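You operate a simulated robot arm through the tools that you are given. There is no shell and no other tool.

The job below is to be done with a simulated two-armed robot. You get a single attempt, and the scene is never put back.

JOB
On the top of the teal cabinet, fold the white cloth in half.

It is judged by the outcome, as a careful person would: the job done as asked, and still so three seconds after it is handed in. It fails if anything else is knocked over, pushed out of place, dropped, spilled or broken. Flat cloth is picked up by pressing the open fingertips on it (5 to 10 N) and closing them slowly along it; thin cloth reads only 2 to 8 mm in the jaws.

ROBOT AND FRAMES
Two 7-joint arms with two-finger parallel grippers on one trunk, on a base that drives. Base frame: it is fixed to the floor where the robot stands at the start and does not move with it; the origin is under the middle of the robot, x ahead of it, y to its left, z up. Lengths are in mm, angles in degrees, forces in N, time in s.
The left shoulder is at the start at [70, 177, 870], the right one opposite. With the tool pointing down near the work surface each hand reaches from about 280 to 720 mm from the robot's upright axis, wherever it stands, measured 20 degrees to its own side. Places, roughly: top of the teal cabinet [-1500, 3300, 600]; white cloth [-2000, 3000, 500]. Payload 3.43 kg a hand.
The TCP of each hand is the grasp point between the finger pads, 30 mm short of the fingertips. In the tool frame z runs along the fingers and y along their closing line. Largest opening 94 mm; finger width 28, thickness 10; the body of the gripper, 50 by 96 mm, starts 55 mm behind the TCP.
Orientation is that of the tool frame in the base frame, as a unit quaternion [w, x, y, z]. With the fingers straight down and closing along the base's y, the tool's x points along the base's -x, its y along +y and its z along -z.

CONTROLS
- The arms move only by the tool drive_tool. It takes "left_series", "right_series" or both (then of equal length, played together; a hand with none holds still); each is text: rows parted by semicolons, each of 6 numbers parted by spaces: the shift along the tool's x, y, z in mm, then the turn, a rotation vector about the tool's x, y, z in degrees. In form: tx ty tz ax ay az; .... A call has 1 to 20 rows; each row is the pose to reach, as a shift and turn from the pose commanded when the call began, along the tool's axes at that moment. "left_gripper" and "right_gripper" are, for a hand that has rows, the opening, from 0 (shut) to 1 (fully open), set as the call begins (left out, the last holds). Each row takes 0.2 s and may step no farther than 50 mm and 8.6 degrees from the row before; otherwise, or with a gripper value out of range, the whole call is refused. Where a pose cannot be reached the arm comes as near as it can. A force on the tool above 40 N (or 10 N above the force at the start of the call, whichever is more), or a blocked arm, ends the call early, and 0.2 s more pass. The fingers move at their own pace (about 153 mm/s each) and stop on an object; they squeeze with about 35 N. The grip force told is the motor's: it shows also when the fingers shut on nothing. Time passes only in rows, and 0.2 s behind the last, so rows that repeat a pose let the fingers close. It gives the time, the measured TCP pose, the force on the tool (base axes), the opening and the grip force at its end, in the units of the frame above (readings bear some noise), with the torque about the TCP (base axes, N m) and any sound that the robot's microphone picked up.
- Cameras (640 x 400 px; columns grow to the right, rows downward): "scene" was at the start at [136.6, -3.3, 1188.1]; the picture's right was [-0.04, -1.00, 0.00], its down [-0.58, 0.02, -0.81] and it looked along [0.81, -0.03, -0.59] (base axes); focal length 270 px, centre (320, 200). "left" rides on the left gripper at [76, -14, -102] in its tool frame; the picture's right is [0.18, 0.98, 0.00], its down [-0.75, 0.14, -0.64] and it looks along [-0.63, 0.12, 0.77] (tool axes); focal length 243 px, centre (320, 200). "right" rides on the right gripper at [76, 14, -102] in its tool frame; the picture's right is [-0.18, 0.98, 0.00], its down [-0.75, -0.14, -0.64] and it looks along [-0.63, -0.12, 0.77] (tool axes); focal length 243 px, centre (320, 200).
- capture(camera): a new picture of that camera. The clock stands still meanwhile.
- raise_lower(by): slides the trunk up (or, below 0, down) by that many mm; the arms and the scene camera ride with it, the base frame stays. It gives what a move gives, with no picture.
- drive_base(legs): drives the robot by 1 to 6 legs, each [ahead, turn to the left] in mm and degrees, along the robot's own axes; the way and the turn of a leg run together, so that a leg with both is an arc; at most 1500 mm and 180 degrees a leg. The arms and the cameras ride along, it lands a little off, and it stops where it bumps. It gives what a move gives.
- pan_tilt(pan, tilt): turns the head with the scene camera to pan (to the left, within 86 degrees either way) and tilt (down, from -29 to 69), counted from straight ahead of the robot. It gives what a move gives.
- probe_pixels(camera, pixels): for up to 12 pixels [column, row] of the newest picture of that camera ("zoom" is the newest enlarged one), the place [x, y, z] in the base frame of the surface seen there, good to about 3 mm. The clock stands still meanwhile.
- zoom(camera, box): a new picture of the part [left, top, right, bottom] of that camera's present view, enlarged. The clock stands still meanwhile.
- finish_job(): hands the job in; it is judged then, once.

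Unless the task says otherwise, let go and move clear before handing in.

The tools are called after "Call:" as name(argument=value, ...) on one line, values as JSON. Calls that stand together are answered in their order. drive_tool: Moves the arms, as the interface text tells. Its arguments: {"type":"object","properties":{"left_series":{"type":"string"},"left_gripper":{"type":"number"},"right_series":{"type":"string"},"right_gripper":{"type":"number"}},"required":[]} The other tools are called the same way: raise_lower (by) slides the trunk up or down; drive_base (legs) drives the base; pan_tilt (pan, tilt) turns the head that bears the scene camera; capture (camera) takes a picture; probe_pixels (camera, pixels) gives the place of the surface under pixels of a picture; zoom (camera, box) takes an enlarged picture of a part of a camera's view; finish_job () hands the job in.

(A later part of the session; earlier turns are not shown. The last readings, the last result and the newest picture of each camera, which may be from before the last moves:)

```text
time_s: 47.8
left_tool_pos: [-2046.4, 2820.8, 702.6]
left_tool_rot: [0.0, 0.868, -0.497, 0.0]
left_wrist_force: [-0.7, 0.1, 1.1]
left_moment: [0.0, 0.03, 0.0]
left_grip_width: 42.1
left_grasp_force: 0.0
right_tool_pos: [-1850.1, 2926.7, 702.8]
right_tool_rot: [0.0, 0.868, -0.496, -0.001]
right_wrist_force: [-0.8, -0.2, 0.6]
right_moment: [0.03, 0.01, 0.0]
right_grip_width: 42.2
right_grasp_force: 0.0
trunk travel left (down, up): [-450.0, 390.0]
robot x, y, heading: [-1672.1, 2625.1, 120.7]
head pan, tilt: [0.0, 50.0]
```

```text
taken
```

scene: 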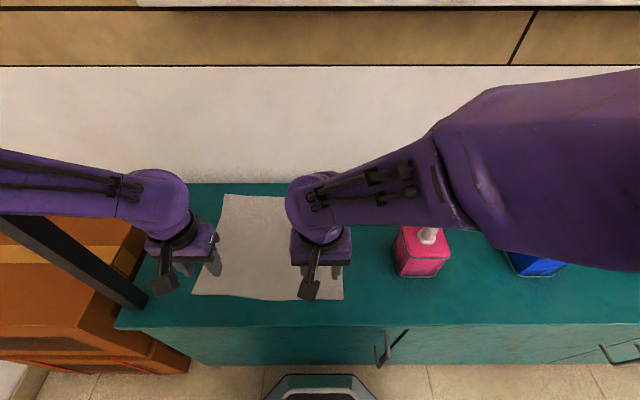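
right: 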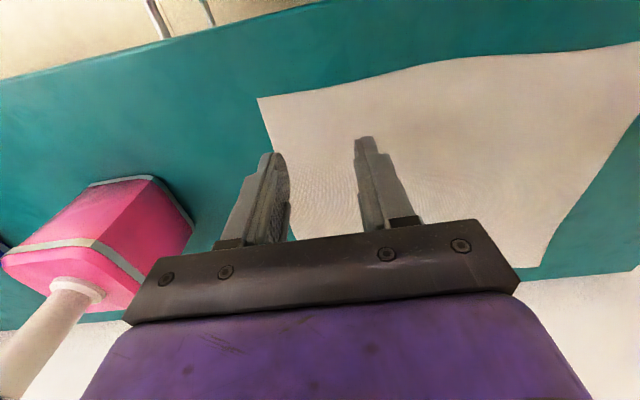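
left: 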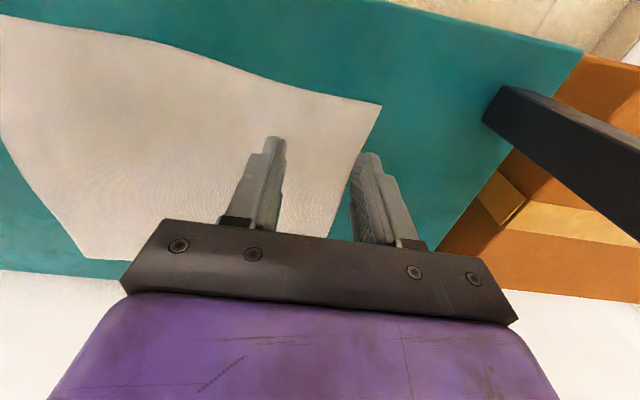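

The fingers hang over the front corners as planned (left camera corner at (380,105), right camera corner at (258,98)). I lower both to about 10 mm above contact, then creep down watching the force.

Call:
probe_pixels(camera="left", pixels=[[378, 106], [250, 65], [85, 255], [320, 220]])

Call:
probe_pixels(camera="right", pixels=[[260, 99], [400, 75], [290, 235], [420, 90]])

Call:
drive_tool(left_series="0 0 20 0 0 0; 0 0 40 0 0 0; 0 0 60 0 0 0; 0 0 60 0 0 0", right_series="0 0 20 0 0 0; 0 0 40 0 0 0; 0 0 60 0 0 0; 0 0 60 0 0 0")

```text
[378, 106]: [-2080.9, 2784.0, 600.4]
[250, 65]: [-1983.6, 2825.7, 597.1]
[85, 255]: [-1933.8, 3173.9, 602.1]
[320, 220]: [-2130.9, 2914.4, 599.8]
```

```text
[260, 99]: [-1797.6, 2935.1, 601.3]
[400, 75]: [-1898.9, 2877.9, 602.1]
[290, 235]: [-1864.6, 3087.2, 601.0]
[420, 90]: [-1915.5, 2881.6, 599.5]
```

```text
time_s: 48.8
left_tool_pos: [-2049.1, 2817.9, 643.8]
left_tool_rot: [0.0, 0.868, -0.497, 0.0]
left_wrist_force: [-0.4, 0.4, -0.4]
left_moment: [0.0, -0.01, -0.01]
left_grip_width: 42.5
left_grasp_force: 0.1
right_tool_pos: [-1857.1, 2929.5, 652.5]
right_tool_rot: [0.01, 0.866, -0.499, -0.014]
right_wrist_force: [-0.6, -0.7, 0.2]
right_moment: [0.02, 0.0, 0.04]
right_grip_width: 42.2
right_grasp_force: 0.2
trunk travel left (down, up): [-450.0, 390.0]
robot x, y, heading: [-1668.8, 2623.8, 120.3]
head pan, tilt: [0.0, 50.0]
```

The right hand stopped short at z 652 with a slight twist and no contact force, so it is at a joint limit that low; at z 703 it reached well. I lift both hands, lower the trunk 80 mm so the arms work at that easier height, and recheck.

Call:
drive_tool(left_series="0 0 -40 0 0 0; 0 0 -80 0 0 0; 0 0 -110 0 0 0; 0 0 -110 0 0 0", right_series="0 0 -40 0 0 0; 0 0 -80 0 0 0; 0 0 -110 0 0 0; 0 0 -110 0 0 0")

Call:
raise_lower(by=-80)

```text
time_s: 49.8
left_tool_pos: [-2049.9, 2818.5, 754.5]
left_tool_rot: [-0.001, 0.868, -0.497, -0.001]
left_wrist_force: [-0.2, 0.1, 0.2]
left_moment: [0.01, 0.0, 0.01]
left_grip_width: 42.5
left_grasp_force: 0.0
right_tool_pos: [-1850.2, 2927.8, 752.3]
right_tool_rot: [-0.001, 0.868, -0.496, 0.001]
right_wrist_force: [-0.2, 0.3, 0.0]
right_moment: [0.0, -0.02, -0.01]
right_grip_width: 42.1
right_grasp_force: 0.0
trunk travel left (down, up): [-450.0, 390.0]
robot x, y, heading: [-1673.8, 2630.3, 120.4]
head pan, tilt: [0.0, 50.0]
```

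```text
time_s: 51.0
left_tool_pos: [-2048.3, 2818.0, 675.9]
left_tool_rot: [0.0, 0.868, -0.497, 0.0]
left_wrist_force: [-0.2, 1.1, 0.3]
left_moment: [0.0, 0.02, -0.01]
left_grip_width: 42.2
left_grasp_force: 0.0
right_tool_pos: [-1849.3, 2928.2, 672.5]
right_tool_rot: [0.0, 0.868, -0.496, 0.0]
right_wrist_force: [0.1, -0.3, -0.5]
right_moment: [-0.02, -0.01, 0.0]
right_grip_width: 42.1
right_grasp_force: 0.1
trunk travel left (down, up): [-370.0, 470.0]
robot x, y, heading: [-1672.3, 2623.6, 120.5]
head pan, tilt: [0.0, 50.0]
```

Both hands held their poses at z about 675 with the trunk down. I lower them to about 10 mm above contact.

Call:
drive_tool(left_series="0 0 18 0 0 0; 0 0 36 0 0 0; 0 0 36 0 0 0", right_series="0 0 16 0 0 0; 0 0 33 0 0 0; 0 0 33 0 0 0")

Call:
capture(camera="left")

Call:
capture(camera="right")

```text
time_s: 51.8
left_tool_pos: [-2048.4, 2819.1, 638.1]
left_tool_rot: [0.0, 0.868, -0.496, -0.001]
left_wrist_force: [-0.9, 0.3, 0.6]
left_moment: [0.02, 0.04, 0.04]
left_grip_width: 42.2
left_grasp_force: 0.0
right_tool_pos: [-1850.3, 2926.8, 637.5]
right_tool_rot: [-0.001, 0.868, -0.496, -0.001]
right_wrist_force: [-0.7, 0.9, 0.3]
right_moment: [0.0, 0.0, 0.01]
right_grip_width: 42.6
right_grasp_force: 0.0
trunk travel left (down, up): [-370.0, 470.0]
robot x, y, heading: [-1673.9, 2623.1, 120.4]
head pan, tilt: [0.0, 50.0]
```

```text
taken
```

left: 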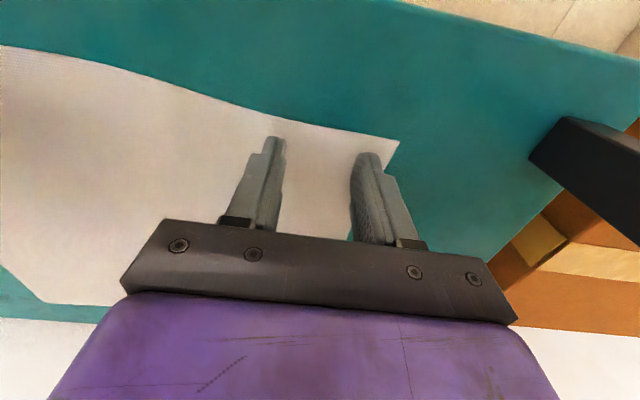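

```text
taken
```

right: 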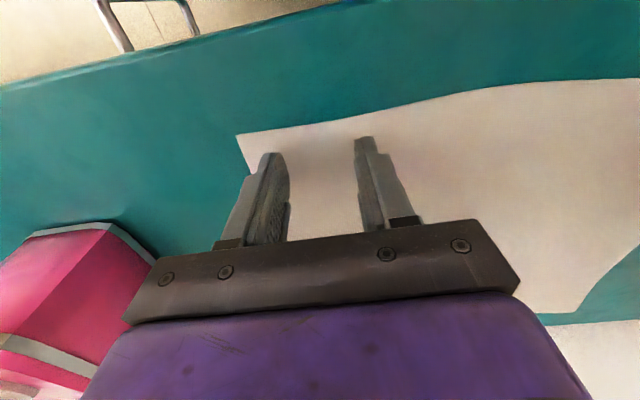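

Fingertips sit just inside the corner edges. I press down in small steps until about 5-8 N.

Call:
drive_tool(left_series="0 0 3 0 0 0; 0 0 5 0 0 0; 0 0 7 0 0 0", right_series="0 0 3 0 0 0; 0 0 5 0 0 0; 0 0 7 0 0 0")

```text
time_s: 52.6
left_tool_pos: [-2047.0, 2818.9, 631.3]
left_tool_rot: [-0.001, 0.868, -0.496, -0.001]
left_wrist_force: [0.1, -0.6, 4.1]
left_moment: [0.02, 0.01, 0.01]
left_grip_width: 42.5
left_grasp_force: 0.0
right_tool_pos: [-1848.4, 2928.6, 632.9]
right_tool_rot: [-0.001, 0.868, -0.496, -0.001]
right_wrist_force: [0.0, 0.2, -0.8]
right_moment: [0.01, 0.0, 0.02]
right_grip_width: 42.0
right_grasp_force: 0.1
trunk travel left (down, up): [-370.0, 470.0]
robot x, y, heading: [-1670.4, 2622.6, 120.3]
head pan, tilt: [0.0, 50.0]
```

The left hand touches with 4 N; the right is just shy of contact. I add 1 mm on the left and 3 mm on the right.

Call:
drive_tool(left_series="0 0 0.5 0 0 0; 0 0 1 0 0 0", right_series="0 0 1.5 0 0 0; 0 0 2.5 0 0 0")

```text
time_s: 53.2
left_tool_pos: [-2047.1, 2819.0, 631.1]
left_tool_rot: [-0.001, 0.868, -0.496, -0.001]
left_wrist_force: [-0.9, 1.0, 4.3]
left_moment: [0.0, 0.02, 0.0]
left_grip_width: 42.1
left_grasp_force: 0.1
right_tool_pos: [-1850.0, 2927.3, 632.0]
right_tool_rot: [-0.001, 0.869, -0.495, -0.002]
right_wrist_force: [2.3, 0.8, 17.3]
right_moment: [0.04, -0.36, 0.03]
right_grip_width: 42.4
right_grasp_force: 0.3
trunk travel left (down, up): [-370.0, 470.0]
robot x, y, heading: [-1670.9, 2625.4, 120.3]
head pan, tilt: [0.0, 50.0]
```

The right now presses 17 N, too much; I ease it up 1 mm and press the left slightly more.

Call:
drive_tool(left_series="0 0 0.7 0 0 0; 0 0 0.7 0 0 0", right_series="0 0 -0.8 0 0 0; 0 0 -1 0 0 0")

```text
time_s: 53.8
left_tool_pos: [-2046.1, 2819.2, 631.3]
left_tool_rot: [-0.001, 0.868, -0.496, -0.003]
left_wrist_force: [-1.3, -3.7, 23.0]
left_moment: [-0.15, -0.2, -0.07]
left_grip_width: 42.2
left_grasp_force: 0.1
right_tool_pos: [-1848.9, 2927.3, 632.1]
right_tool_rot: [-0.001, 0.869, -0.496, -0.001]
right_wrist_force: [-0.7, -0.4, 3.2]
right_moment: [0.01, -0.02, -0.01]
right_grip_width: 42.2
right_grasp_force: 0.1
trunk travel left (down, up): [-370.0, 470.0]
robot x, y, heading: [-1671.4, 2628.6, 120.5]
head pan, tilt: [0.0, 50.0]
```

The contact is very stiff, so I trim: left up 0.55 mm, right down 0.3 mm, aiming at 5-10 N each.

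Call:
drive_tool(left_series="0 0 -0.5 0 0 0; 0 0 -0.5 0 0 0", right_series="0 0 0.3 0 0 0; 0 0 0.3 0 0 0")

```text
time_s: 54.4
left_tool_pos: [-2047.6, 2817.9, 631.7]
left_tool_rot: [0.0, 0.868, -0.497, -0.001]
left_wrist_force: [0.9, 2.4, 12.4]
left_moment: [0.05, -0.1, 0.02]
left_grip_width: 42.4
left_grasp_force: 0.0
right_tool_pos: [-1848.2, 2927.1, 630.9]
right_tool_rot: [0.0, 0.868, -0.497, -0.002]
right_wrist_force: [-0.7, -2.7, 7.1]
right_moment: [-0.07, -0.07, 0.02]
right_grip_width: 42.2
right_grasp_force: 0.0
trunk travel left (down, up): [-370.0, 470.0]
robot x, y, heading: [-1673.7, 2622.1, 120.6]
head pan, tilt: [0.0, 50.0]
```

Left reads 12 N, right 7 N. I ease the left 0.2 mm and begin closing both slowly.

Call:
drive_tool(left_series="0 0 -0.2 0 0 0; 0 0 -0.2 0 0 0", right_series="0 0 0 0 0 0; 0 0 0 0 0 0", left_gripper=0.38, right_gripper=0.38)

Call:
capture(camera="left")

Call:
capture(camera="right")

```text
time_s: 55.0
left_tool_pos: [-2047.0, 2817.5, 631.5]
left_tool_rot: [0.0, 0.868, -0.497, -0.002]
left_wrist_force: [-0.2, -0.2, 8.1]
left_moment: [0.0, -0.03, -0.02]
left_grip_width: 34.8
left_grasp_force: 0.1
right_tool_pos: [-1848.9, 2928.9, 631.3]
right_tool_rot: [-0.001, 0.868, -0.496, -0.002]
right_wrist_force: [1.2, 0.9, 11.5]
right_moment: [-0.05, -0.1, -0.04]
right_grip_width: 34.3
right_grasp_force: 0.2
trunk travel left (down, up): [-370.0, 470.0]
robot x, y, heading: [-1673.1, 2624.5, 120.5]
head pan, tilt: [0.0, 50.0]
```

```text
taken
```

left: 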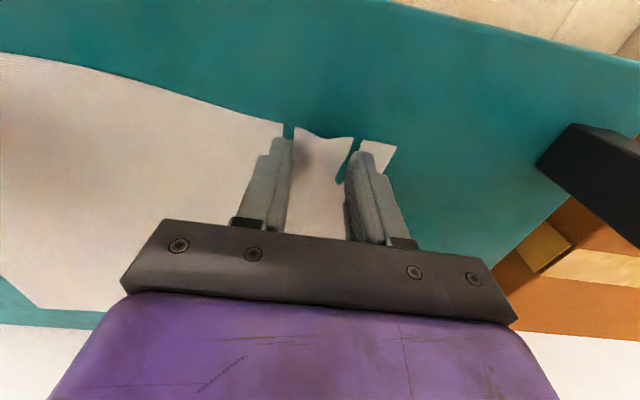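

```text
taken
```

right: 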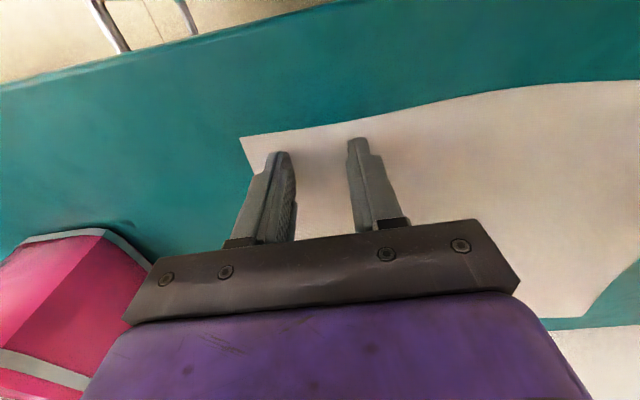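

The left cloth is already gathering between the fingers (around (320,140)); the right has not buckled yet. I keep closing slowly.

Call:
drive_tool(left_series="0 0 0 0 0 0; 0 0 0 0 0 0", right_series="0 0 0 0 0 0; 0 0 0 0 0 0", left_gripper=0.3, right_gripper=0.3)

Call:
drive_tool(left_series="0 0 0 0 0 0; 0 0 0 0 0 0", right_series="0 0 0 0 0 0; 0 0 0 0 0 0", left_gripper=0.22, right_gripper=0.22)

Call:
capture(camera="left")

Call:
capture(camera="right")

```text
time_s: 55.6
left_tool_pos: [-2047.0, 2818.0, 631.2]
left_tool_rot: [0.0, 0.868, -0.496, -0.001]
left_wrist_force: [0.6, 0.6, 6.6]
left_moment: [-0.02, 0.0, 0.06]
left_grip_width: 27.9
left_grasp_force: 0.1
right_tool_pos: [-1848.9, 2927.5, 631.1]
right_tool_rot: [-0.001, 0.869, -0.495, -0.001]
right_wrist_force: [-1.3, 0.2, 11.3]
right_moment: [-0.04, -0.04, 0.0]
right_grip_width: 26.7
right_grasp_force: 0.1
trunk travel left (down, up): [-370.0, 470.0]
robot x, y, heading: [-1668.8, 2623.5, 120.5]
head pan, tilt: [0.0, 50.0]
```

```text
time_s: 56.2
left_tool_pos: [-2046.5, 2818.5, 631.8]
left_tool_rot: [0.0, 0.869, -0.496, -0.001]
left_wrist_force: [0.4, -0.7, 4.5]
left_moment: [-0.03, -0.01, 0.0]
left_grip_width: 20.3
left_grasp_force: 0.1
right_tool_pos: [-1848.6, 2927.6, 631.1]
right_tool_rot: [0.0, 0.868, -0.496, -0.001]
right_wrist_force: [-0.6, 0.0, 11.6]
right_moment: [-0.08, -0.06, -0.02]
right_grip_width: 19.4
right_grasp_force: 0.0
trunk travel left (down, up): [-370.0, 470.0]
robot x, y, heading: [-1669.5, 2621.6, 120.6]
head pan, tilt: [0.0, 50.0]
```

```text
taken
```

left: 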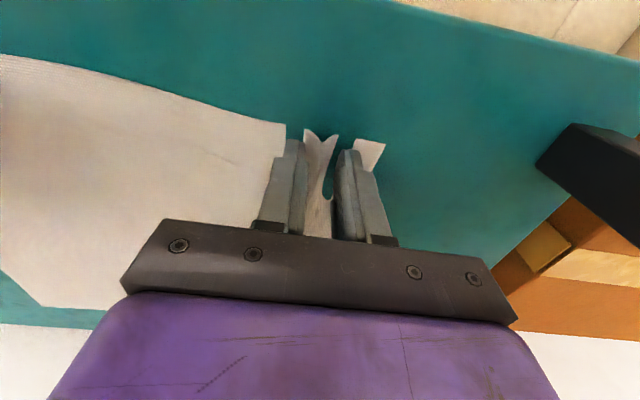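

```text
taken
```

right: 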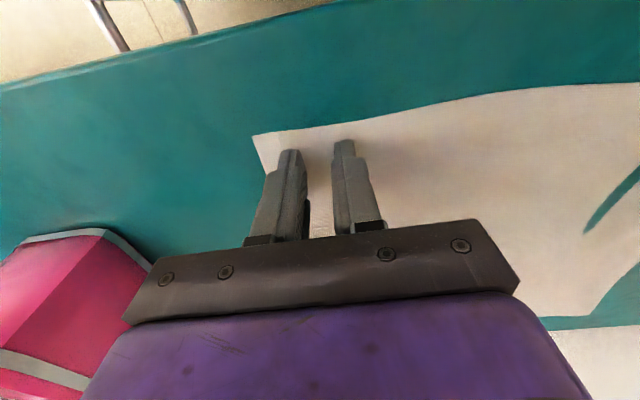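

The left has a clear gathered ridge between the jaws; on the right the cloth may be sliding, with a ripple at (610,200). I finish closing both.

Call:
drive_tool(left_series="0 0 0 0 0 0; 0 0 0 0 0 0", right_series="0 0 0 0 0 0; 0 0 0 0 0 0", left_gripper=0.12, right_gripper=0.12)

Call:
drive_tool(left_series="0 0 0 0 0 0; 0 0 0 0 0 0; 0 0 0 0 0 0", right_series="0 0 0 0 0 0; 0 0 0 0 0 0; 0 0 0 0 0 0", left_gripper=0, right_gripper=0)

Call:
capture(camera="left")

Call:
capture(camera="right")

Call:
capture(camera="scene")

```text
time_s: 56.8
left_tool_pos: [-2048.1, 2818.4, 632.6]
left_tool_rot: [-0.001, 0.868, -0.496, -0.001]
left_wrist_force: [1.3, 0.3, 3.1]
left_moment: [0.0, -0.02, 0.03]
left_grip_width: 11.4
left_grasp_force: 0.3
right_tool_pos: [-1848.3, 2927.8, 629.7]
right_tool_rot: [-0.001, 0.868, -0.496, -0.002]
right_wrist_force: [-1.9, -0.9, 13.4]
right_moment: [-0.12, 0.01, 0.01]
right_grip_width: 10.9
right_grasp_force: 0.2
trunk travel left (down, up): [-370.0, 470.0]
robot x, y, heading: [-1670.9, 2626.2, 120.2]
head pan, tilt: [0.0, 50.0]
```

```text
time_s: 57.6
left_tool_pos: [-2047.4, 2819.4, 631.6]
left_tool_rot: [0.0, 0.868, -0.496, -0.001]
left_wrist_force: [1.8, 1.3, 2.6]
left_moment: [0.02, -0.01, -0.01]
left_grip_width: 2.0
left_grasp_force: 34.8
right_tool_pos: [-1847.9, 2927.3, 630.9]
right_tool_rot: [0.0, 0.869, -0.495, -0.001]
right_wrist_force: [-0.6, -1.0, 14.4]
right_moment: [-0.09, 0.0, -0.05]
right_grip_width: 0.0
right_grasp_force: 32.7
trunk travel left (down, up): [-370.0, 470.0]
robot x, y, heading: [-1670.6, 2623.3, 120.3]
head pan, tilt: [0.0, 50.0]
```

```text
taken
```

left: 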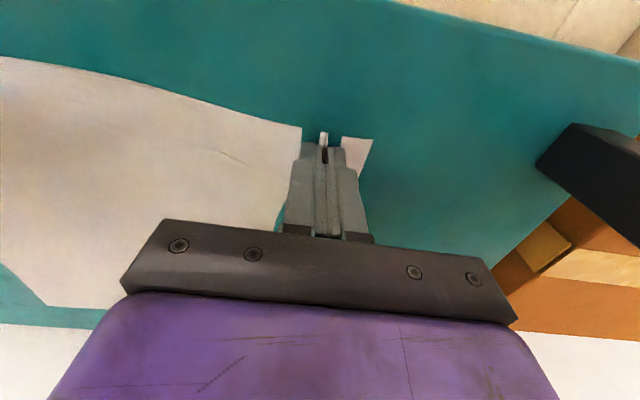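

```text
taken
```

right: 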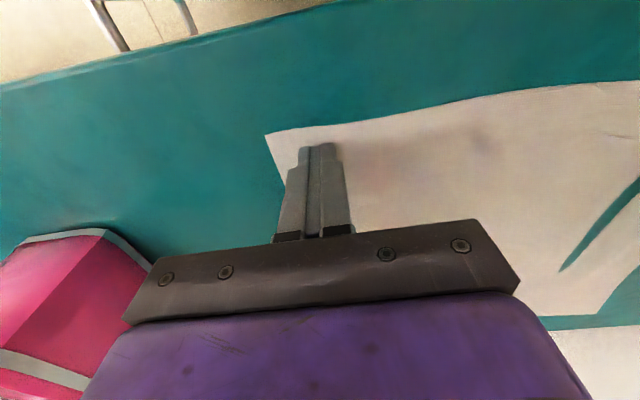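

```text
taken
```

scene: 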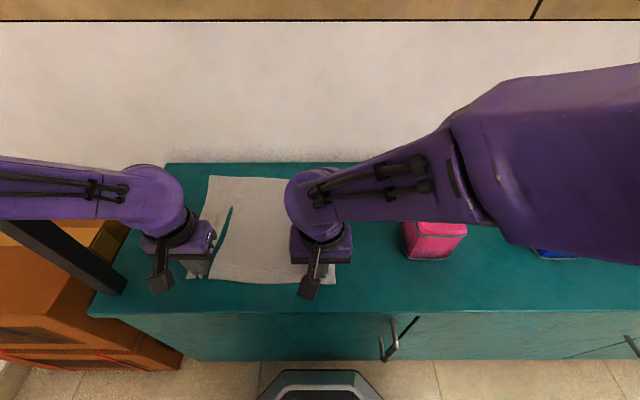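

Left jaws read 2.0 mm with 35 N: cloth held. The right reads 0.0, so it slid out; I lift the right, reopen it wider and look for its corner.

Call:
drive_tool(right_series="0 0 -15 0 0 0; 0 0 -30 0 0 0; 0 0 -30 0 0 0", right_gripper=0.6)

Call:
capture(camera="right")

Call:
probe_pixels(camera="right", pixels=[[258, 118], [380, 95]])

```text
time_s: 58.4
left_tool_pos: [-2048.4, 2818.3, 632.4]
left_tool_rot: [0.0, 0.868, -0.496, -0.001]
left_wrist_force: [0.0, -0.6, 8.5]
left_moment: [-0.03, -0.02, 0.01]
left_grip_width: 2.1
left_grasp_force: 35.1
right_tool_pos: [-1848.7, 2927.3, 661.1]
right_tool_rot: [0.0, 0.869, -0.496, -0.001]
right_wrist_force: [0.9, -0.1, 1.0]
right_moment: [-0.04, 0.0, -0.04]
right_grip_width: 56.4
right_grasp_force: 0.1
trunk travel left (down, up): [-370.0, 470.0]
robot x, y, heading: [-1669.9, 2624.9, 120.5]
head pan, tilt: [0.0, 50.0]
```

```text
taken
```

right: 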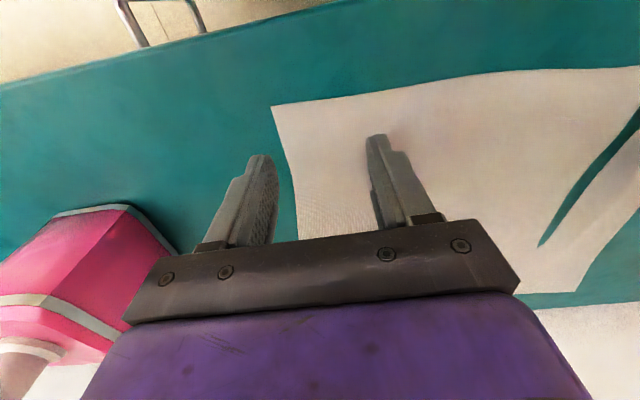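

```text
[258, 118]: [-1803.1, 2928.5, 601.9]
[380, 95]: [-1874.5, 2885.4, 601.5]
```

Call:
probe_pixels(camera="right", pixels=[[274, 109], [298, 235], [330, 98], [590, 175], [560, 220], [600, 230], [540, 150], [635, 120], [480, 90], [630, 70]])

Call:
zoom(camera="right", box=[480, 50, 640, 300])

```text
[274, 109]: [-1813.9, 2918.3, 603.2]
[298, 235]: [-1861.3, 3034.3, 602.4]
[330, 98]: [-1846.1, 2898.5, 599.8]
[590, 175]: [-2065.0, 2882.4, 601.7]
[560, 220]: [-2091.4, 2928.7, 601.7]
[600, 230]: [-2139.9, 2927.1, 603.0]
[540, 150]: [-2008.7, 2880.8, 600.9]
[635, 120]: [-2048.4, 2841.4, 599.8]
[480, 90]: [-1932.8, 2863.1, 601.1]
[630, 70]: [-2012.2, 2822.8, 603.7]
```

```text
1.60 times, centred on (560, 175) of right
```

zoom: 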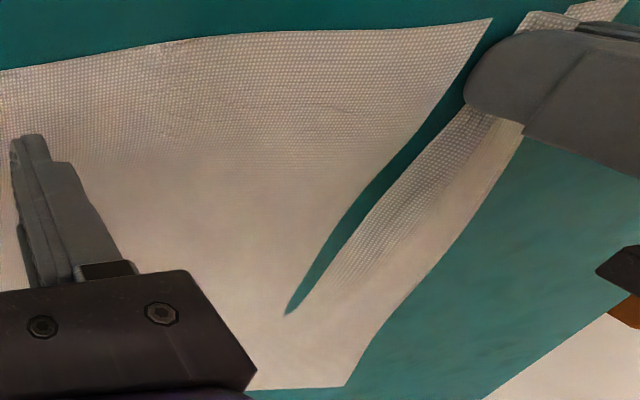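

The left pinch has drawn a pleat into the cloth near (590,175), as expected; the right corner now lies at (-1814,2918). I set the right fingers over that corner again with a 47 mm opening.

Call:
drive_tool(right_series="2 7 8 0 0 0; 4 14 16 0 0 0; 4 14 24 0 0 0; 4 14 24 0 0 0", right_gripper=0.5)

Call:
drive_tool(right_series="0 0 2 0 0 0; 0 0 4 0 0 0; 0 0 4 0 0 0")

Call:
capture(camera="right")

```text
time_s: 59.4
left_tool_pos: [-2047.7, 2818.7, 630.7]
left_tool_rot: [0.0, 0.868, -0.497, 0.001]
left_wrist_force: [-1.9, -0.2, 9.2]
left_moment: [-0.05, 0.05, -0.02]
left_grip_width: 2.1
left_grasp_force: 35.1
right_tool_pos: [-1859.9, 2917.4, 636.7]
right_tool_rot: [-0.001, 0.868, -0.497, -0.001]
right_wrist_force: [0.2, -0.3, 0.1]
right_moment: [-0.01, 0.03, -0.04]
right_grip_width: 47.0
right_grasp_force: 0.1
trunk travel left (down, up): [-370.0, 470.0]
robot x, y, heading: [-1669.0, 2624.0, 120.4]
head pan, tilt: [0.0, 50.0]
```

```text
time_s: 60.2
left_tool_pos: [-2047.1, 2819.5, 630.3]
left_tool_rot: [0.0, 0.868, -0.497, 0.0]
left_wrist_force: [-0.8, 0.4, 9.3]
left_moment: [-0.07, 0.04, 0.0]
left_grip_width: 1.9
left_grasp_force: 34.9
right_tool_pos: [-1859.7, 2917.1, 631.9]
right_tool_rot: [0.0, 0.869, -0.495, -0.002]
right_wrist_force: [0.4, -0.4, -0.1]
right_moment: [0.02, -0.01, -0.02]
right_grip_width: 47.0
right_grasp_force: 0.1
trunk travel left (down, up): [-370.0, 470.0]
robot x, y, heading: [-1674.4, 2625.5, 120.4]
head pan, tilt: [0.0, 50.0]
```

```text
taken
```

right: 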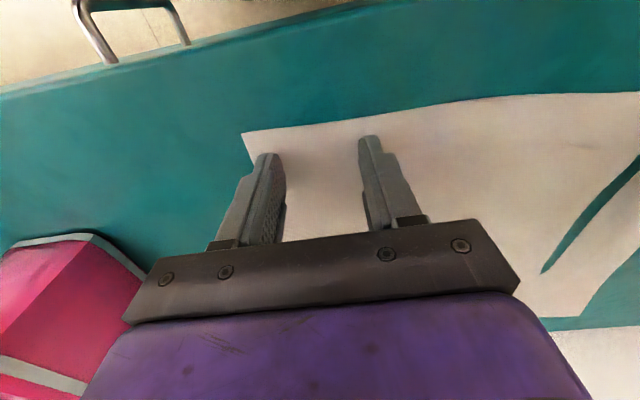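

Call:
drive_tool(right_series="0 0 0.6 0 0 0; 0 0 0.8 0 0 0; 0 0 0.8 0 0 0")

```text
time_s: 61.0
left_tool_pos: [-2048.2, 2817.8, 631.5]
left_tool_rot: [0.0, 0.868, -0.496, -0.001]
left_wrist_force: [-1.3, -0.9, 9.7]
left_moment: [-0.03, 0.03, -0.04]
left_grip_width: 1.8
left_grasp_force: 35.1
right_tool_pos: [-1859.5, 2918.2, 632.4]
right_tool_rot: [0.0, 0.868, -0.496, 0.0]
right_wrist_force: [0.1, -1.1, -0.5]
right_moment: [0.01, 0.03, 0.0]
right_grip_width: 46.8
right_grasp_force: 0.0
trunk travel left (down, up): [-370.0, 470.0]
robot x, y, heading: [-1671.7, 2624.7, 120.3]
head pan, tilt: [0.0, 50.0]
```

The right still has no contact (force near 0), so I lower it another 0.5 mm.

Call:
drive_tool(right_series="0 0 0.5 0 0 0; 0 0 0.5 0 0 0")

```text
time_s: 61.6
left_tool_pos: [-2047.5, 2818.1, 631.2]
left_tool_rot: [-0.001, 0.868, -0.497, -0.001]
left_wrist_force: [-1.7, 0.9, 7.4]
left_moment: [-0.01, 0.05, 0.04]
left_grip_width: 1.8
left_grasp_force: 35.3
right_tool_pos: [-1859.3, 2916.5, 632.0]
right_tool_rot: [0.0, 0.869, -0.495, 0.0]
right_wrist_force: [0.4, -1.0, 5.9]
right_moment: [-0.02, -0.09, -0.01]
right_grip_width: 47.2
right_grasp_force: 0.2
trunk travel left (down, up): [-370.0, 470.0]
robot x, y, heading: [-1668.9, 2627.1, 120.4]
head pan, tilt: [0.0, 50.0]
```

The right presses at 6 N. I close it in small steps.

Call:
drive_tool(right_series="0 0 0 0 0 0; 0 0 0 0 0 0", right_gripper=0.44)

Call:
drive_tool(right_series="0 0 0 0 0 0; 0 0 0 0 0 0", right_gripper=0.38)

Call:
capture(camera="right")

```text
time_s: 62.2
left_tool_pos: [-2047.8, 2818.7, 630.9]
left_tool_rot: [0.0, 0.868, -0.496, -0.001]
left_wrist_force: [0.4, 1.5, 6.9]
left_moment: [-0.05, 0.03, -0.03]
left_grip_width: 2.0
left_grasp_force: 35.1
right_tool_pos: [-1860.0, 2916.2, 630.6]
right_tool_rot: [0.0, 0.868, -0.496, 0.0]
right_wrist_force: [-1.4, 1.0, 6.7]
right_moment: [0.0, -0.05, 0.02]
right_grip_width: 41.2
right_grasp_force: 0.1
trunk travel left (down, up): [-370.0, 470.0]
robot x, y, heading: [-1672.1, 2626.3, 120.7]
head pan, tilt: [0.0, 50.0]
```

```text
time_s: 62.8
left_tool_pos: [-2047.5, 2819.6, 630.3]
left_tool_rot: [-0.001, 0.868, -0.496, -0.001]
left_wrist_force: [1.5, 1.9, 6.6]
left_moment: [0.05, -0.04, 0.0]
left_grip_width: 1.9
left_grasp_force: 35.3
right_tool_pos: [-1859.2, 2917.1, 632.0]
right_tool_rot: [0.0, 0.869, -0.495, -0.002]
right_wrist_force: [-1.7, -1.4, 7.8]
right_moment: [-0.01, -0.02, 0.0]
right_grip_width: 35.8
right_grasp_force: 0.3
trunk travel left (down, up): [-370.0, 470.0]
robot x, y, heading: [-1670.1, 2622.0, 120.3]
head pan, tilt: [0.0, 50.0]
```

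```text
taken
```

right: 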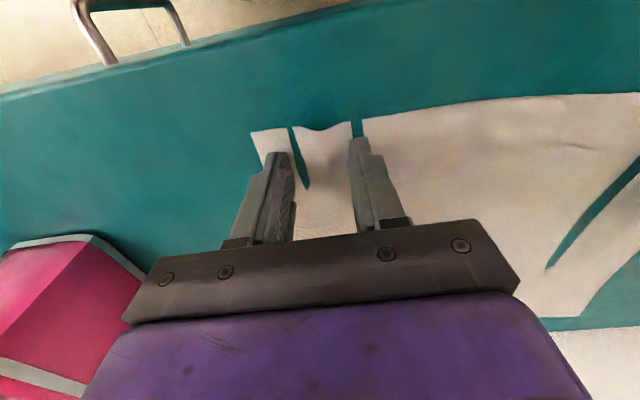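

The cloth is now buckling between the right fingers (around (320,130)). I keep closing slowly to shut.

Call:
drive_tool(right_series="0 0 0 0 0 0; 0 0 0 0 0 0", right_gripper=0.3)

Call:
drive_tool(right_series="0 0 0 0 0 0; 0 0 0 0 0 0", right_gripper=0.2)

Call:
drive_tool(right_series="0 0 0 0 0 0; 0 0 0 0 0 0", right_gripper=0.1)

Call:
drive_tool(right_series="0 0 0 0 0 0; 0 0 0 0 0 0; 0 0 0 0 0 0", right_gripper=0)

Call:
capture(camera="right")

Call:
capture(camera="left")

```text
time_s: 63.4
left_tool_pos: [-2047.6, 2819.1, 631.9]
left_tool_rot: [-0.001, 0.868, -0.497, -0.001]
left_wrist_force: [5.1, 2.7, 6.5]
left_moment: [0.12, -0.15, -0.01]
left_grip_width: 2.1
left_grasp_force: 35.0
right_tool_pos: [-1859.0, 2916.9, 631.1]
right_tool_rot: [0.0, 0.869, -0.495, 0.0]
right_wrist_force: [-3.6, -2.1, 8.2]
right_moment: [-0.02, 0.12, 0.0]
right_grip_width: 29.9
right_grasp_force: 3.2
trunk travel left (down, up): [-370.0, 470.0]
robot x, y, heading: [-1672.3, 2624.8, 120.4]
head pan, tilt: [0.0, 50.0]
```

```text
time_s: 64.0
left_tool_pos: [-2047.8, 2818.2, 630.5]
left_tool_rot: [0.0, 0.868, -0.497, -0.002]
left_wrist_force: [-0.3, 1.1, 1.7]
left_moment: [-0.04, -0.01, 0.01]
left_grip_width: 1.9
left_grasp_force: 34.7
right_tool_pos: [-1859.5, 2916.5, 632.3]
right_tool_rot: [-0.001, 0.868, -0.496, -0.001]
right_wrist_force: [2.4, 2.6, 16.2]
right_moment: [-0.06, 0.01, 0.01]
right_grip_width: 17.0
right_grasp_force: 0.1
trunk travel left (down, up): [-370.0, 470.0]
robot x, y, heading: [-1669.8, 2620.8, 120.7]
head pan, tilt: [0.0, 50.0]
```

```text
time_s: 64.6
left_tool_pos: [-2046.8, 2818.5, 630.9]
left_tool_rot: [0.0, 0.868, -0.497, 0.0]
left_wrist_force: [0.9, 0.5, 1.4]
left_moment: [0.01, -0.08, 0.02]
left_grip_width: 1.7
left_grasp_force: 35.1
right_tool_pos: [-1859.7, 2916.3, 632.1]
right_tool_rot: [0.0, 0.869, -0.496, -0.001]
right_wrist_force: [0.5, 0.1, 19.0]
right_moment: [-0.14, 0.04, 0.03]
right_grip_width: 9.0
right_grasp_force: 0.0
trunk travel left (down, up): [-370.0, 470.0]
robot x, y, heading: [-1672.0, 2624.7, 120.4]
head pan, tilt: [0.0, 50.0]
```

```text
time_s: 65.4
left_tool_pos: [-2046.4, 2817.8, 631.3]
left_tool_rot: [0.0, 0.868, -0.496, -0.001]
left_wrist_force: [0.8, -0.5, 0.8]
left_moment: [0.01, -0.04, -0.02]
left_grip_width: 2.3
left_grasp_force: 34.6
right_tool_pos: [-1859.5, 2917.0, 630.4]
right_tool_rot: [-0.001, 0.868, -0.497, -0.002]
right_wrist_force: [-0.2, 0.7, 22.4]
right_moment: [-0.2, -0.08, 0.01]
right_grip_width: 0.0
right_grasp_force: 33.1
trunk travel left (down, up): [-370.0, 470.0]
robot x, y, heading: [-1675.1, 2622.7, 120.4]
head pan, tilt: [0.0, 50.0]
```

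```text
taken
```

right: 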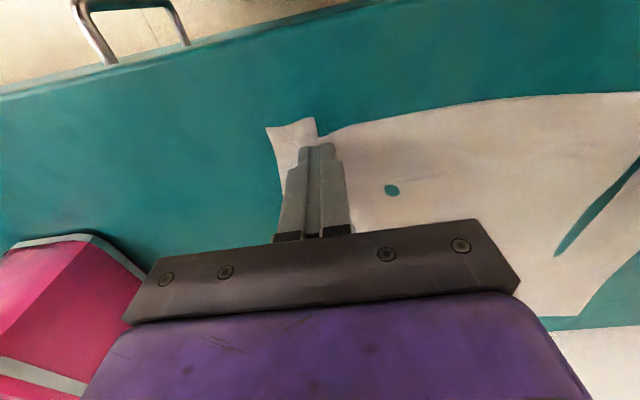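

```text
taken
```

left: 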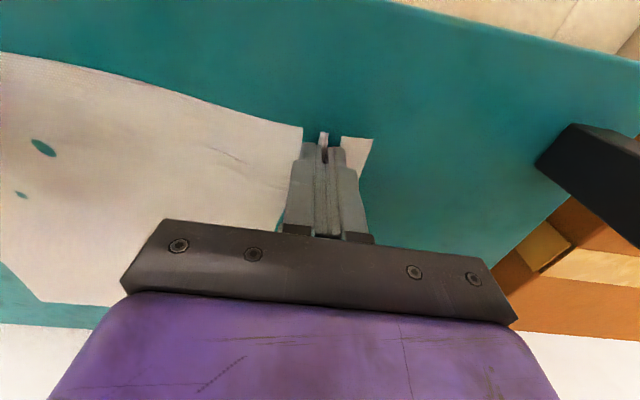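

At 30 mm opening the side forces (left +5 N, right -4 N) showed the cloth drawn taut between the hands, and it then slipped out of the right. I give slack by moving the gripping left hand up and 25 mm to the right, and reopen the right above its corner.

Call:
drive_tool(left_series="0 -8 -5 0 0 0; 0 -16 -8 0 0 0; 0 -25 -8 0 0 0; 0 -25 -8 0 0 0", right_series="0 0 -10 0 0 0; 0 0 -20 0 0 0; 0 0 -30 0 0 0; 0 0 -30 0 0 0", right_gripper=0.5)

Call:
capture(camera="right")

Call:
capture(camera="scene")

```text
time_s: 66.4
left_tool_pos: [-2026.3, 2831.9, 638.7]
left_tool_rot: [-0.001, 0.868, -0.496, -0.001]
left_wrist_force: [0.4, 0.4, -0.3]
left_moment: [-0.01, 0.02, 0.01]
left_grip_width: 2.1
left_grasp_force: 35.2
right_tool_pos: [-1860.6, 2917.0, 660.9]
right_tool_rot: [-0.001, 0.869, -0.495, -0.001]
right_wrist_force: [-0.2, -0.6, -0.1]
right_moment: [0.01, -0.03, 0.02]
right_grip_width: 47.1
right_grasp_force: 0.0
trunk travel left (down, up): [-370.0, 470.0]
robot x, y, heading: [-1671.7, 2622.9, 120.5]
head pan, tilt: [0.0, 50.0]
```

```text
taken
```

right: 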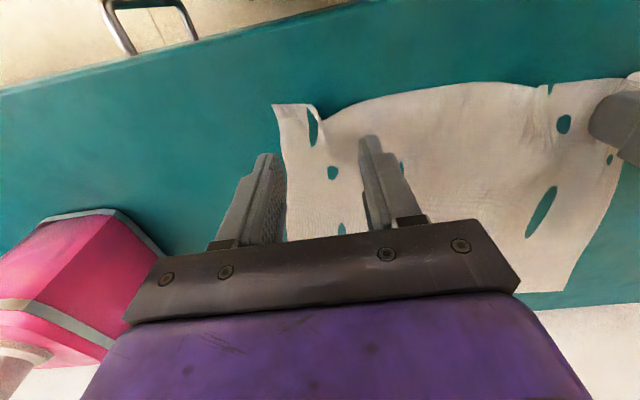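

```text
taken
```

scene: 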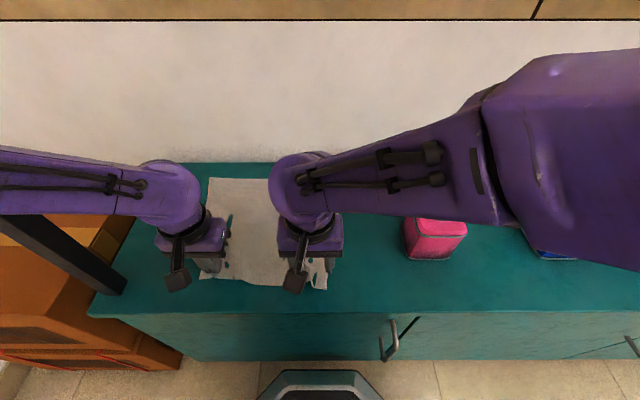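

Slack has formed ripples near the right corner (275,107)-(315,125). I probe the corner to place the right fingers.

Call:
probe_pixels(camera="right", pixels=[[277, 108], [305, 107], [345, 106], [288, 150], [290, 230], [310, 145], [340, 125]])

Call:
zoom(camera="right", box=[240, 70, 640, 300])

```text
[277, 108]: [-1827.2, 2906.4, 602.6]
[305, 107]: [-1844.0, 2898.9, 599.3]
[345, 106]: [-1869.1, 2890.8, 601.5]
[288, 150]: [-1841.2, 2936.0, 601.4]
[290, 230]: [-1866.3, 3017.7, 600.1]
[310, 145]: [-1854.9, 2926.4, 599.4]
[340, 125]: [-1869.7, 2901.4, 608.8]
```

```text
1.60 times, centred on (440, 185) of right
```

zoom: 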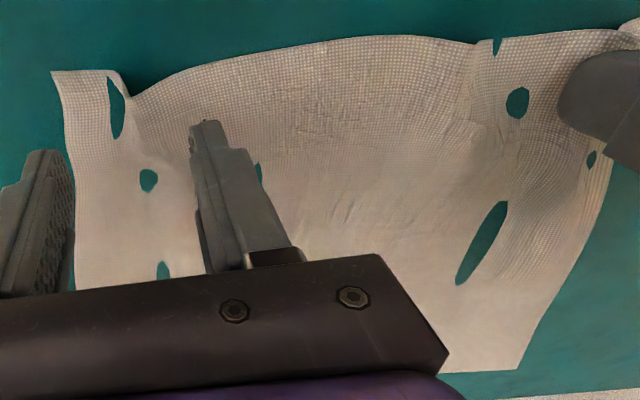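

The right corner is now at (-1827,2906). I move the right fingers 17 mm left and 6 mm back and lower to just above contact, checking that the pose is reached.

Call:
drive_tool(right_series="3 8 5 0 0 0; 6 17 10 0 0 0; 6 17 20 0 0 0; 6 17 26 0 0 0; 6 17 26 0 0 0", right_gripper=0.5)

Call:
capture(camera="right")

```text
time_s: 67.6
left_tool_pos: [-2026.0, 2831.8, 638.7]
left_tool_rot: [-0.001, 0.868, -0.497, -0.001]
left_wrist_force: [-0.7, 0.8, 0.4]
left_moment: [-0.02, 0.01, 0.01]
left_grip_width: 2.2
left_grasp_force: 34.9
right_tool_pos: [-1872.1, 2903.3, 633.5]
right_tool_rot: [-0.001, 0.869, -0.495, -0.001]
right_wrist_force: [-0.8, 0.9, -0.2]
right_moment: [0.0, 0.0, 0.01]
right_grip_width: 47.1
right_grasp_force: 0.0
trunk travel left (down, up): [-370.0, 470.0]
robot x, y, heading: [-1668.3, 2624.4, 120.3]
head pan, tilt: [0.0, 50.0]
```

```text
taken
```

right: 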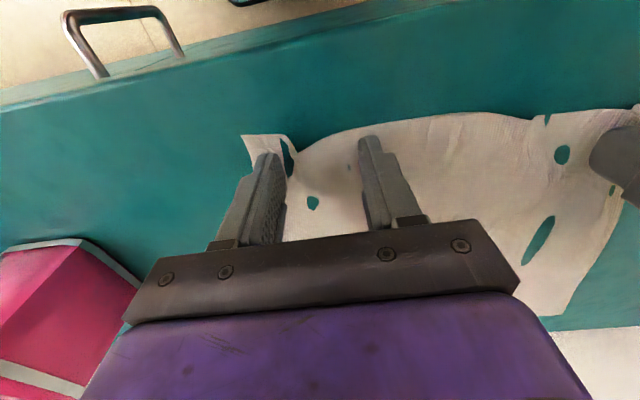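

The pose is reached with the right fingers over cloth. I press gently.

Call:
drive_tool(right_series="0 0 1 0 0 0; 0 0 2 0 0 0; 0 0 2 0 0 0")

```text
time_s: 68.4
left_tool_pos: [-2026.4, 2830.6, 639.8]
left_tool_rot: [-0.001, 0.868, -0.496, 0.0]
left_wrist_force: [0.1, -0.3, 0.1]
left_moment: [0.02, 0.01, -0.01]
left_grip_width: 1.7
left_grasp_force: 34.9
right_tool_pos: [-1871.5, 2903.4, 632.2]
right_tool_rot: [0.0, 0.868, -0.497, -0.001]
right_wrist_force: [0.3, 0.0, -0.2]
right_moment: [-0.02, 0.0, 0.01]
right_grip_width: 47.0
right_grasp_force: 0.2
trunk travel left (down, up): [-370.0, 470.0]
robot x, y, heading: [-1670.1, 2622.2, 120.4]
head pan, tilt: [0.0, 50.0]
```

Call:
drive_tool(right_series="0 0 0.4 0 0 0; 0 0 0.7 0 0 0; 0 0 0.7 0 0 0")

```text
time_s: 69.2
left_tool_pos: [-2025.4, 2831.6, 638.2]
left_tool_rot: [-0.001, 0.868, -0.496, -0.001]
left_wrist_force: [-0.9, -0.6, -0.2]
left_moment: [-0.01, 0.01, 0.04]
left_grip_width: 1.7
left_grasp_force: 35.4
right_tool_pos: [-1871.3, 2903.7, 632.3]
right_tool_rot: [-0.001, 0.868, -0.496, -0.001]
right_wrist_force: [-0.7, -0.6, 0.3]
right_moment: [0.01, 0.01, 0.01]
right_grip_width: 46.8
right_grasp_force: 0.1
trunk travel left (down, up): [-370.0, 470.0]
robot x, y, heading: [-1673.6, 2624.3, 120.4]
head pan, tilt: [0.0, 50.0]
```

No contact yet; another 0.5 mm.

Call:
drive_tool(right_series="0 0 0.5 0 0 0; 0 0 0.5 0 0 0")

```text
time_s: 69.8
left_tool_pos: [-2025.9, 2831.1, 638.9]
left_tool_rot: [-0.001, 0.868, -0.496, -0.001]
left_wrist_force: [0.0, -0.3, -0.2]
left_moment: [0.0, 0.05, 0.03]
left_grip_width: 1.8
left_grasp_force: 34.9
right_tool_pos: [-1871.2, 2902.8, 631.7]
right_tool_rot: [-0.001, 0.868, -0.496, -0.001]
right_wrist_force: [0.0, -0.5, 4.4]
right_moment: [0.0, -0.05, 0.02]
right_grip_width: 47.2
right_grasp_force: 0.0
trunk travel left (down, up): [-370.0, 470.0]
robot x, y, heading: [-1668.2, 2623.3, 120.3]
head pan, tilt: [0.0, 50.0]
```

Contact at 4.4 N; I add 0.1 mm and start closing.

Call:
drive_tool(right_series="0 0 0.1 0 0 0; 0 0 0.1 0 0 0", right_gripper=0.44)

Call:
drive_tool(right_series="0 0 0 0 0 0; 0 0 0 0 0 0", right_gripper=0.38)

Call:
drive_tool(right_series="0 0 0 0 0 0; 0 0 0 0 0 0", right_gripper=0.32)

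Call:
capture(camera="right")

```text
time_s: 70.4
left_tool_pos: [-2026.5, 2831.5, 638.3]
left_tool_rot: [0.0, 0.868, -0.496, 0.0]
left_wrist_force: [-0.4, 0.2, -0.4]
left_moment: [-0.02, 0.04, -0.03]
left_grip_width: 1.8
left_grasp_force: 34.7
right_tool_pos: [-1870.5, 2904.2, 631.2]
right_tool_rot: [-0.001, 0.869, -0.496, -0.001]
right_wrist_force: [0.2, -0.1, 8.5]
right_moment: [0.02, -0.05, 0.02]
right_grip_width: 40.7
right_grasp_force: 0.1
trunk travel left (down, up): [-370.0, 470.0]
robot x, y, heading: [-1671.6, 2622.5, 120.4]
head pan, tilt: [0.0, 50.0]
```

```text
time_s: 71.0
left_tool_pos: [-2025.9, 2831.1, 638.6]
left_tool_rot: [0.0, 0.868, -0.496, -0.001]
left_wrist_force: [-0.4, 0.3, -0.4]
left_moment: [-0.06, 0.03, 0.02]
left_grip_width: 1.8
left_grasp_force: 35.0
right_tool_pos: [-1871.2, 2903.2, 631.4]
right_tool_rot: [0.0, 0.869, -0.495, 0.0]
right_wrist_force: [-0.5, 0.3, 9.3]
right_moment: [0.02, -0.05, -0.01]
right_grip_width: 35.1
right_grasp_force: 0.0
trunk travel left (down, up): [-370.0, 470.0]
robot x, y, heading: [-1673.0, 2624.2, 120.4]
head pan, tilt: [0.0, 50.0]
```

```text
time_s: 71.6
left_tool_pos: [-2026.8, 2830.7, 637.9]
left_tool_rot: [0.0, 0.868, -0.496, -0.001]
left_wrist_force: [0.5, 0.5, 0.5]
left_moment: [-0.04, 0.04, 0.03]
left_grip_width: 2.2
left_grasp_force: 35.4
right_tool_pos: [-1870.3, 2902.6, 631.1]
right_tool_rot: [0.0, 0.869, -0.495, -0.001]
right_wrist_force: [0.1, 0.3, 10.7]
right_moment: [-0.01, -0.05, 0.01]
right_grip_width: 29.4
right_grasp_force: 0.0
trunk travel left (down, up): [-370.0, 470.0]
robot x, y, heading: [-1674.4, 2623.5, 120.4]
head pan, tilt: [0.0, 50.0]
```

```text
taken
```

right: 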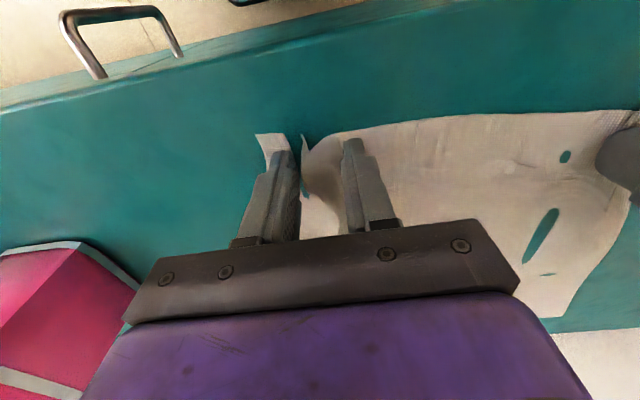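

The cloth is buckling up against the outer right finger (around (310,160)). As force is 10.7 N I ease up 0.15 mm while closing on.

Call:
drive_tool(right_series="0 0 -0.1 0 0 0; 0 0 -0.15 0 0 0", right_gripper=0.25)

Call:
drive_tool(right_series="0 0 0 0 0 0; 0 0 0 0 0 0", right_gripper=0.18)

Call:
capture(camera="right")

```text
time_s: 72.2
left_tool_pos: [-2024.7, 2830.4, 639.0]
left_tool_rot: [0.0, 0.868, -0.497, -0.001]
left_wrist_force: [0.8, -0.3, -0.2]
left_moment: [0.0, 0.03, -0.02]
left_grip_width: 1.7
left_grasp_force: 35.1
right_tool_pos: [-1869.9, 2903.0, 631.3]
right_tool_rot: [0.0, 0.868, -0.496, -0.001]
right_wrist_force: [0.2, 1.2, 10.0]
right_moment: [0.02, -0.04, -0.03]
right_grip_width: 22.7
right_grasp_force: 0.0
trunk travel left (down, up): [-370.0, 470.0]
robot x, y, heading: [-1673.5, 2622.7, 120.3]
head pan, tilt: [0.0, 50.0]
```

```text
time_s: 72.8
left_tool_pos: [-2026.0, 2831.7, 638.9]
left_tool_rot: [-0.001, 0.868, -0.496, -0.002]
left_wrist_force: [-0.1, -0.9, 0.2]
left_moment: [-0.03, 0.01, -0.01]
left_grip_width: 2.0
left_grasp_force: 35.2
right_tool_pos: [-1871.3, 2903.7, 630.8]
right_tool_rot: [-0.001, 0.868, -0.496, 0.0]
right_wrist_force: [-0.5, -0.2, 10.7]
right_moment: [-0.02, -0.04, 0.0]
right_grip_width: 16.0
right_grasp_force: 0.1
trunk travel left (down, up): [-370.0, 470.0]
robot x, y, heading: [-1668.9, 2627.2, 120.5]
head pan, tilt: [0.0, 50.0]
```

```text
taken
```

right: 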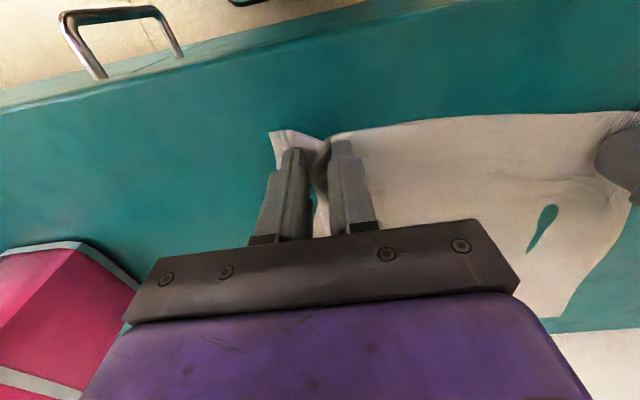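

Call:
zoom(camera="right", box=[240, 110, 420, 250])

Call:
drive_tool(right_series="0 0 -0.1 0 0 0; 0 0 -0.1 0 0 0", right_gripper=0.1)

Call:
drive_tool(right_series="0 0 0 0 0 0; 0 0 0 0 0 0; 0 0 0 0 0 0", right_gripper=0)

Call:
zoom(camera="right", box=[240, 110, 420, 250])

```text
2.86 times, centred on (330, 180) of right
```

zoom: 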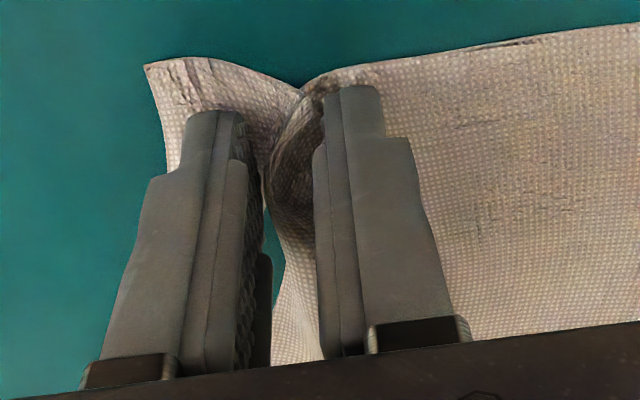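

```text
time_s: 73.4
left_tool_pos: [-2025.8, 2832.5, 639.4]
left_tool_rot: [0.0, 0.868, -0.497, 0.0]
left_wrist_force: [-0.3, -0.3, 0.1]
left_moment: [-0.02, 0.04, -0.02]
left_grip_width: 2.1
left_grasp_force: 34.9
right_tool_pos: [-1871.9, 2902.8, 631.0]
right_tool_rot: [-0.001, 0.868, -0.496, 0.0]
right_wrist_force: [-0.6, 0.5, 2.8]
right_moment: [0.02, -0.03, 0.04]
right_grip_width: 9.4
right_grasp_force: 0.0
trunk travel left (down, up): [-370.0, 470.0]
robot x, y, heading: [-1673.4, 2623.0, 120.5]
head pan, tilt: [0.0, 50.0]
```

```text
time_s: 74.2
left_tool_pos: [-2027.2, 2832.1, 637.9]
left_tool_rot: [0.0, 0.868, -0.497, -0.001]
left_wrist_force: [-0.4, 0.0, -0.4]
left_moment: [-0.01, 0.04, 0.0]
left_grip_width: 2.0
left_grasp_force: 34.4
right_tool_pos: [-1871.7, 2903.6, 631.6]
right_tool_rot: [-0.001, 0.868, -0.496, 0.0]
right_wrist_force: [0.6, 0.2, 0.6]
right_moment: [-0.02, 0.02, -0.01]
right_grip_width: 2.1
right_grasp_force: 35.2
trunk travel left (down, up): [-370.0, 470.0]
robot x, y, heading: [-1669.9, 2626.6, 120.5]
head pan, tilt: [0.0, 50.0]
```

```text
2.86 times, centred on (330, 180) of right
```

zoom: 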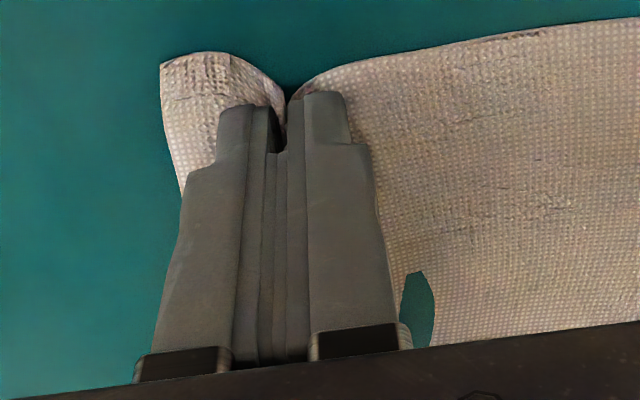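

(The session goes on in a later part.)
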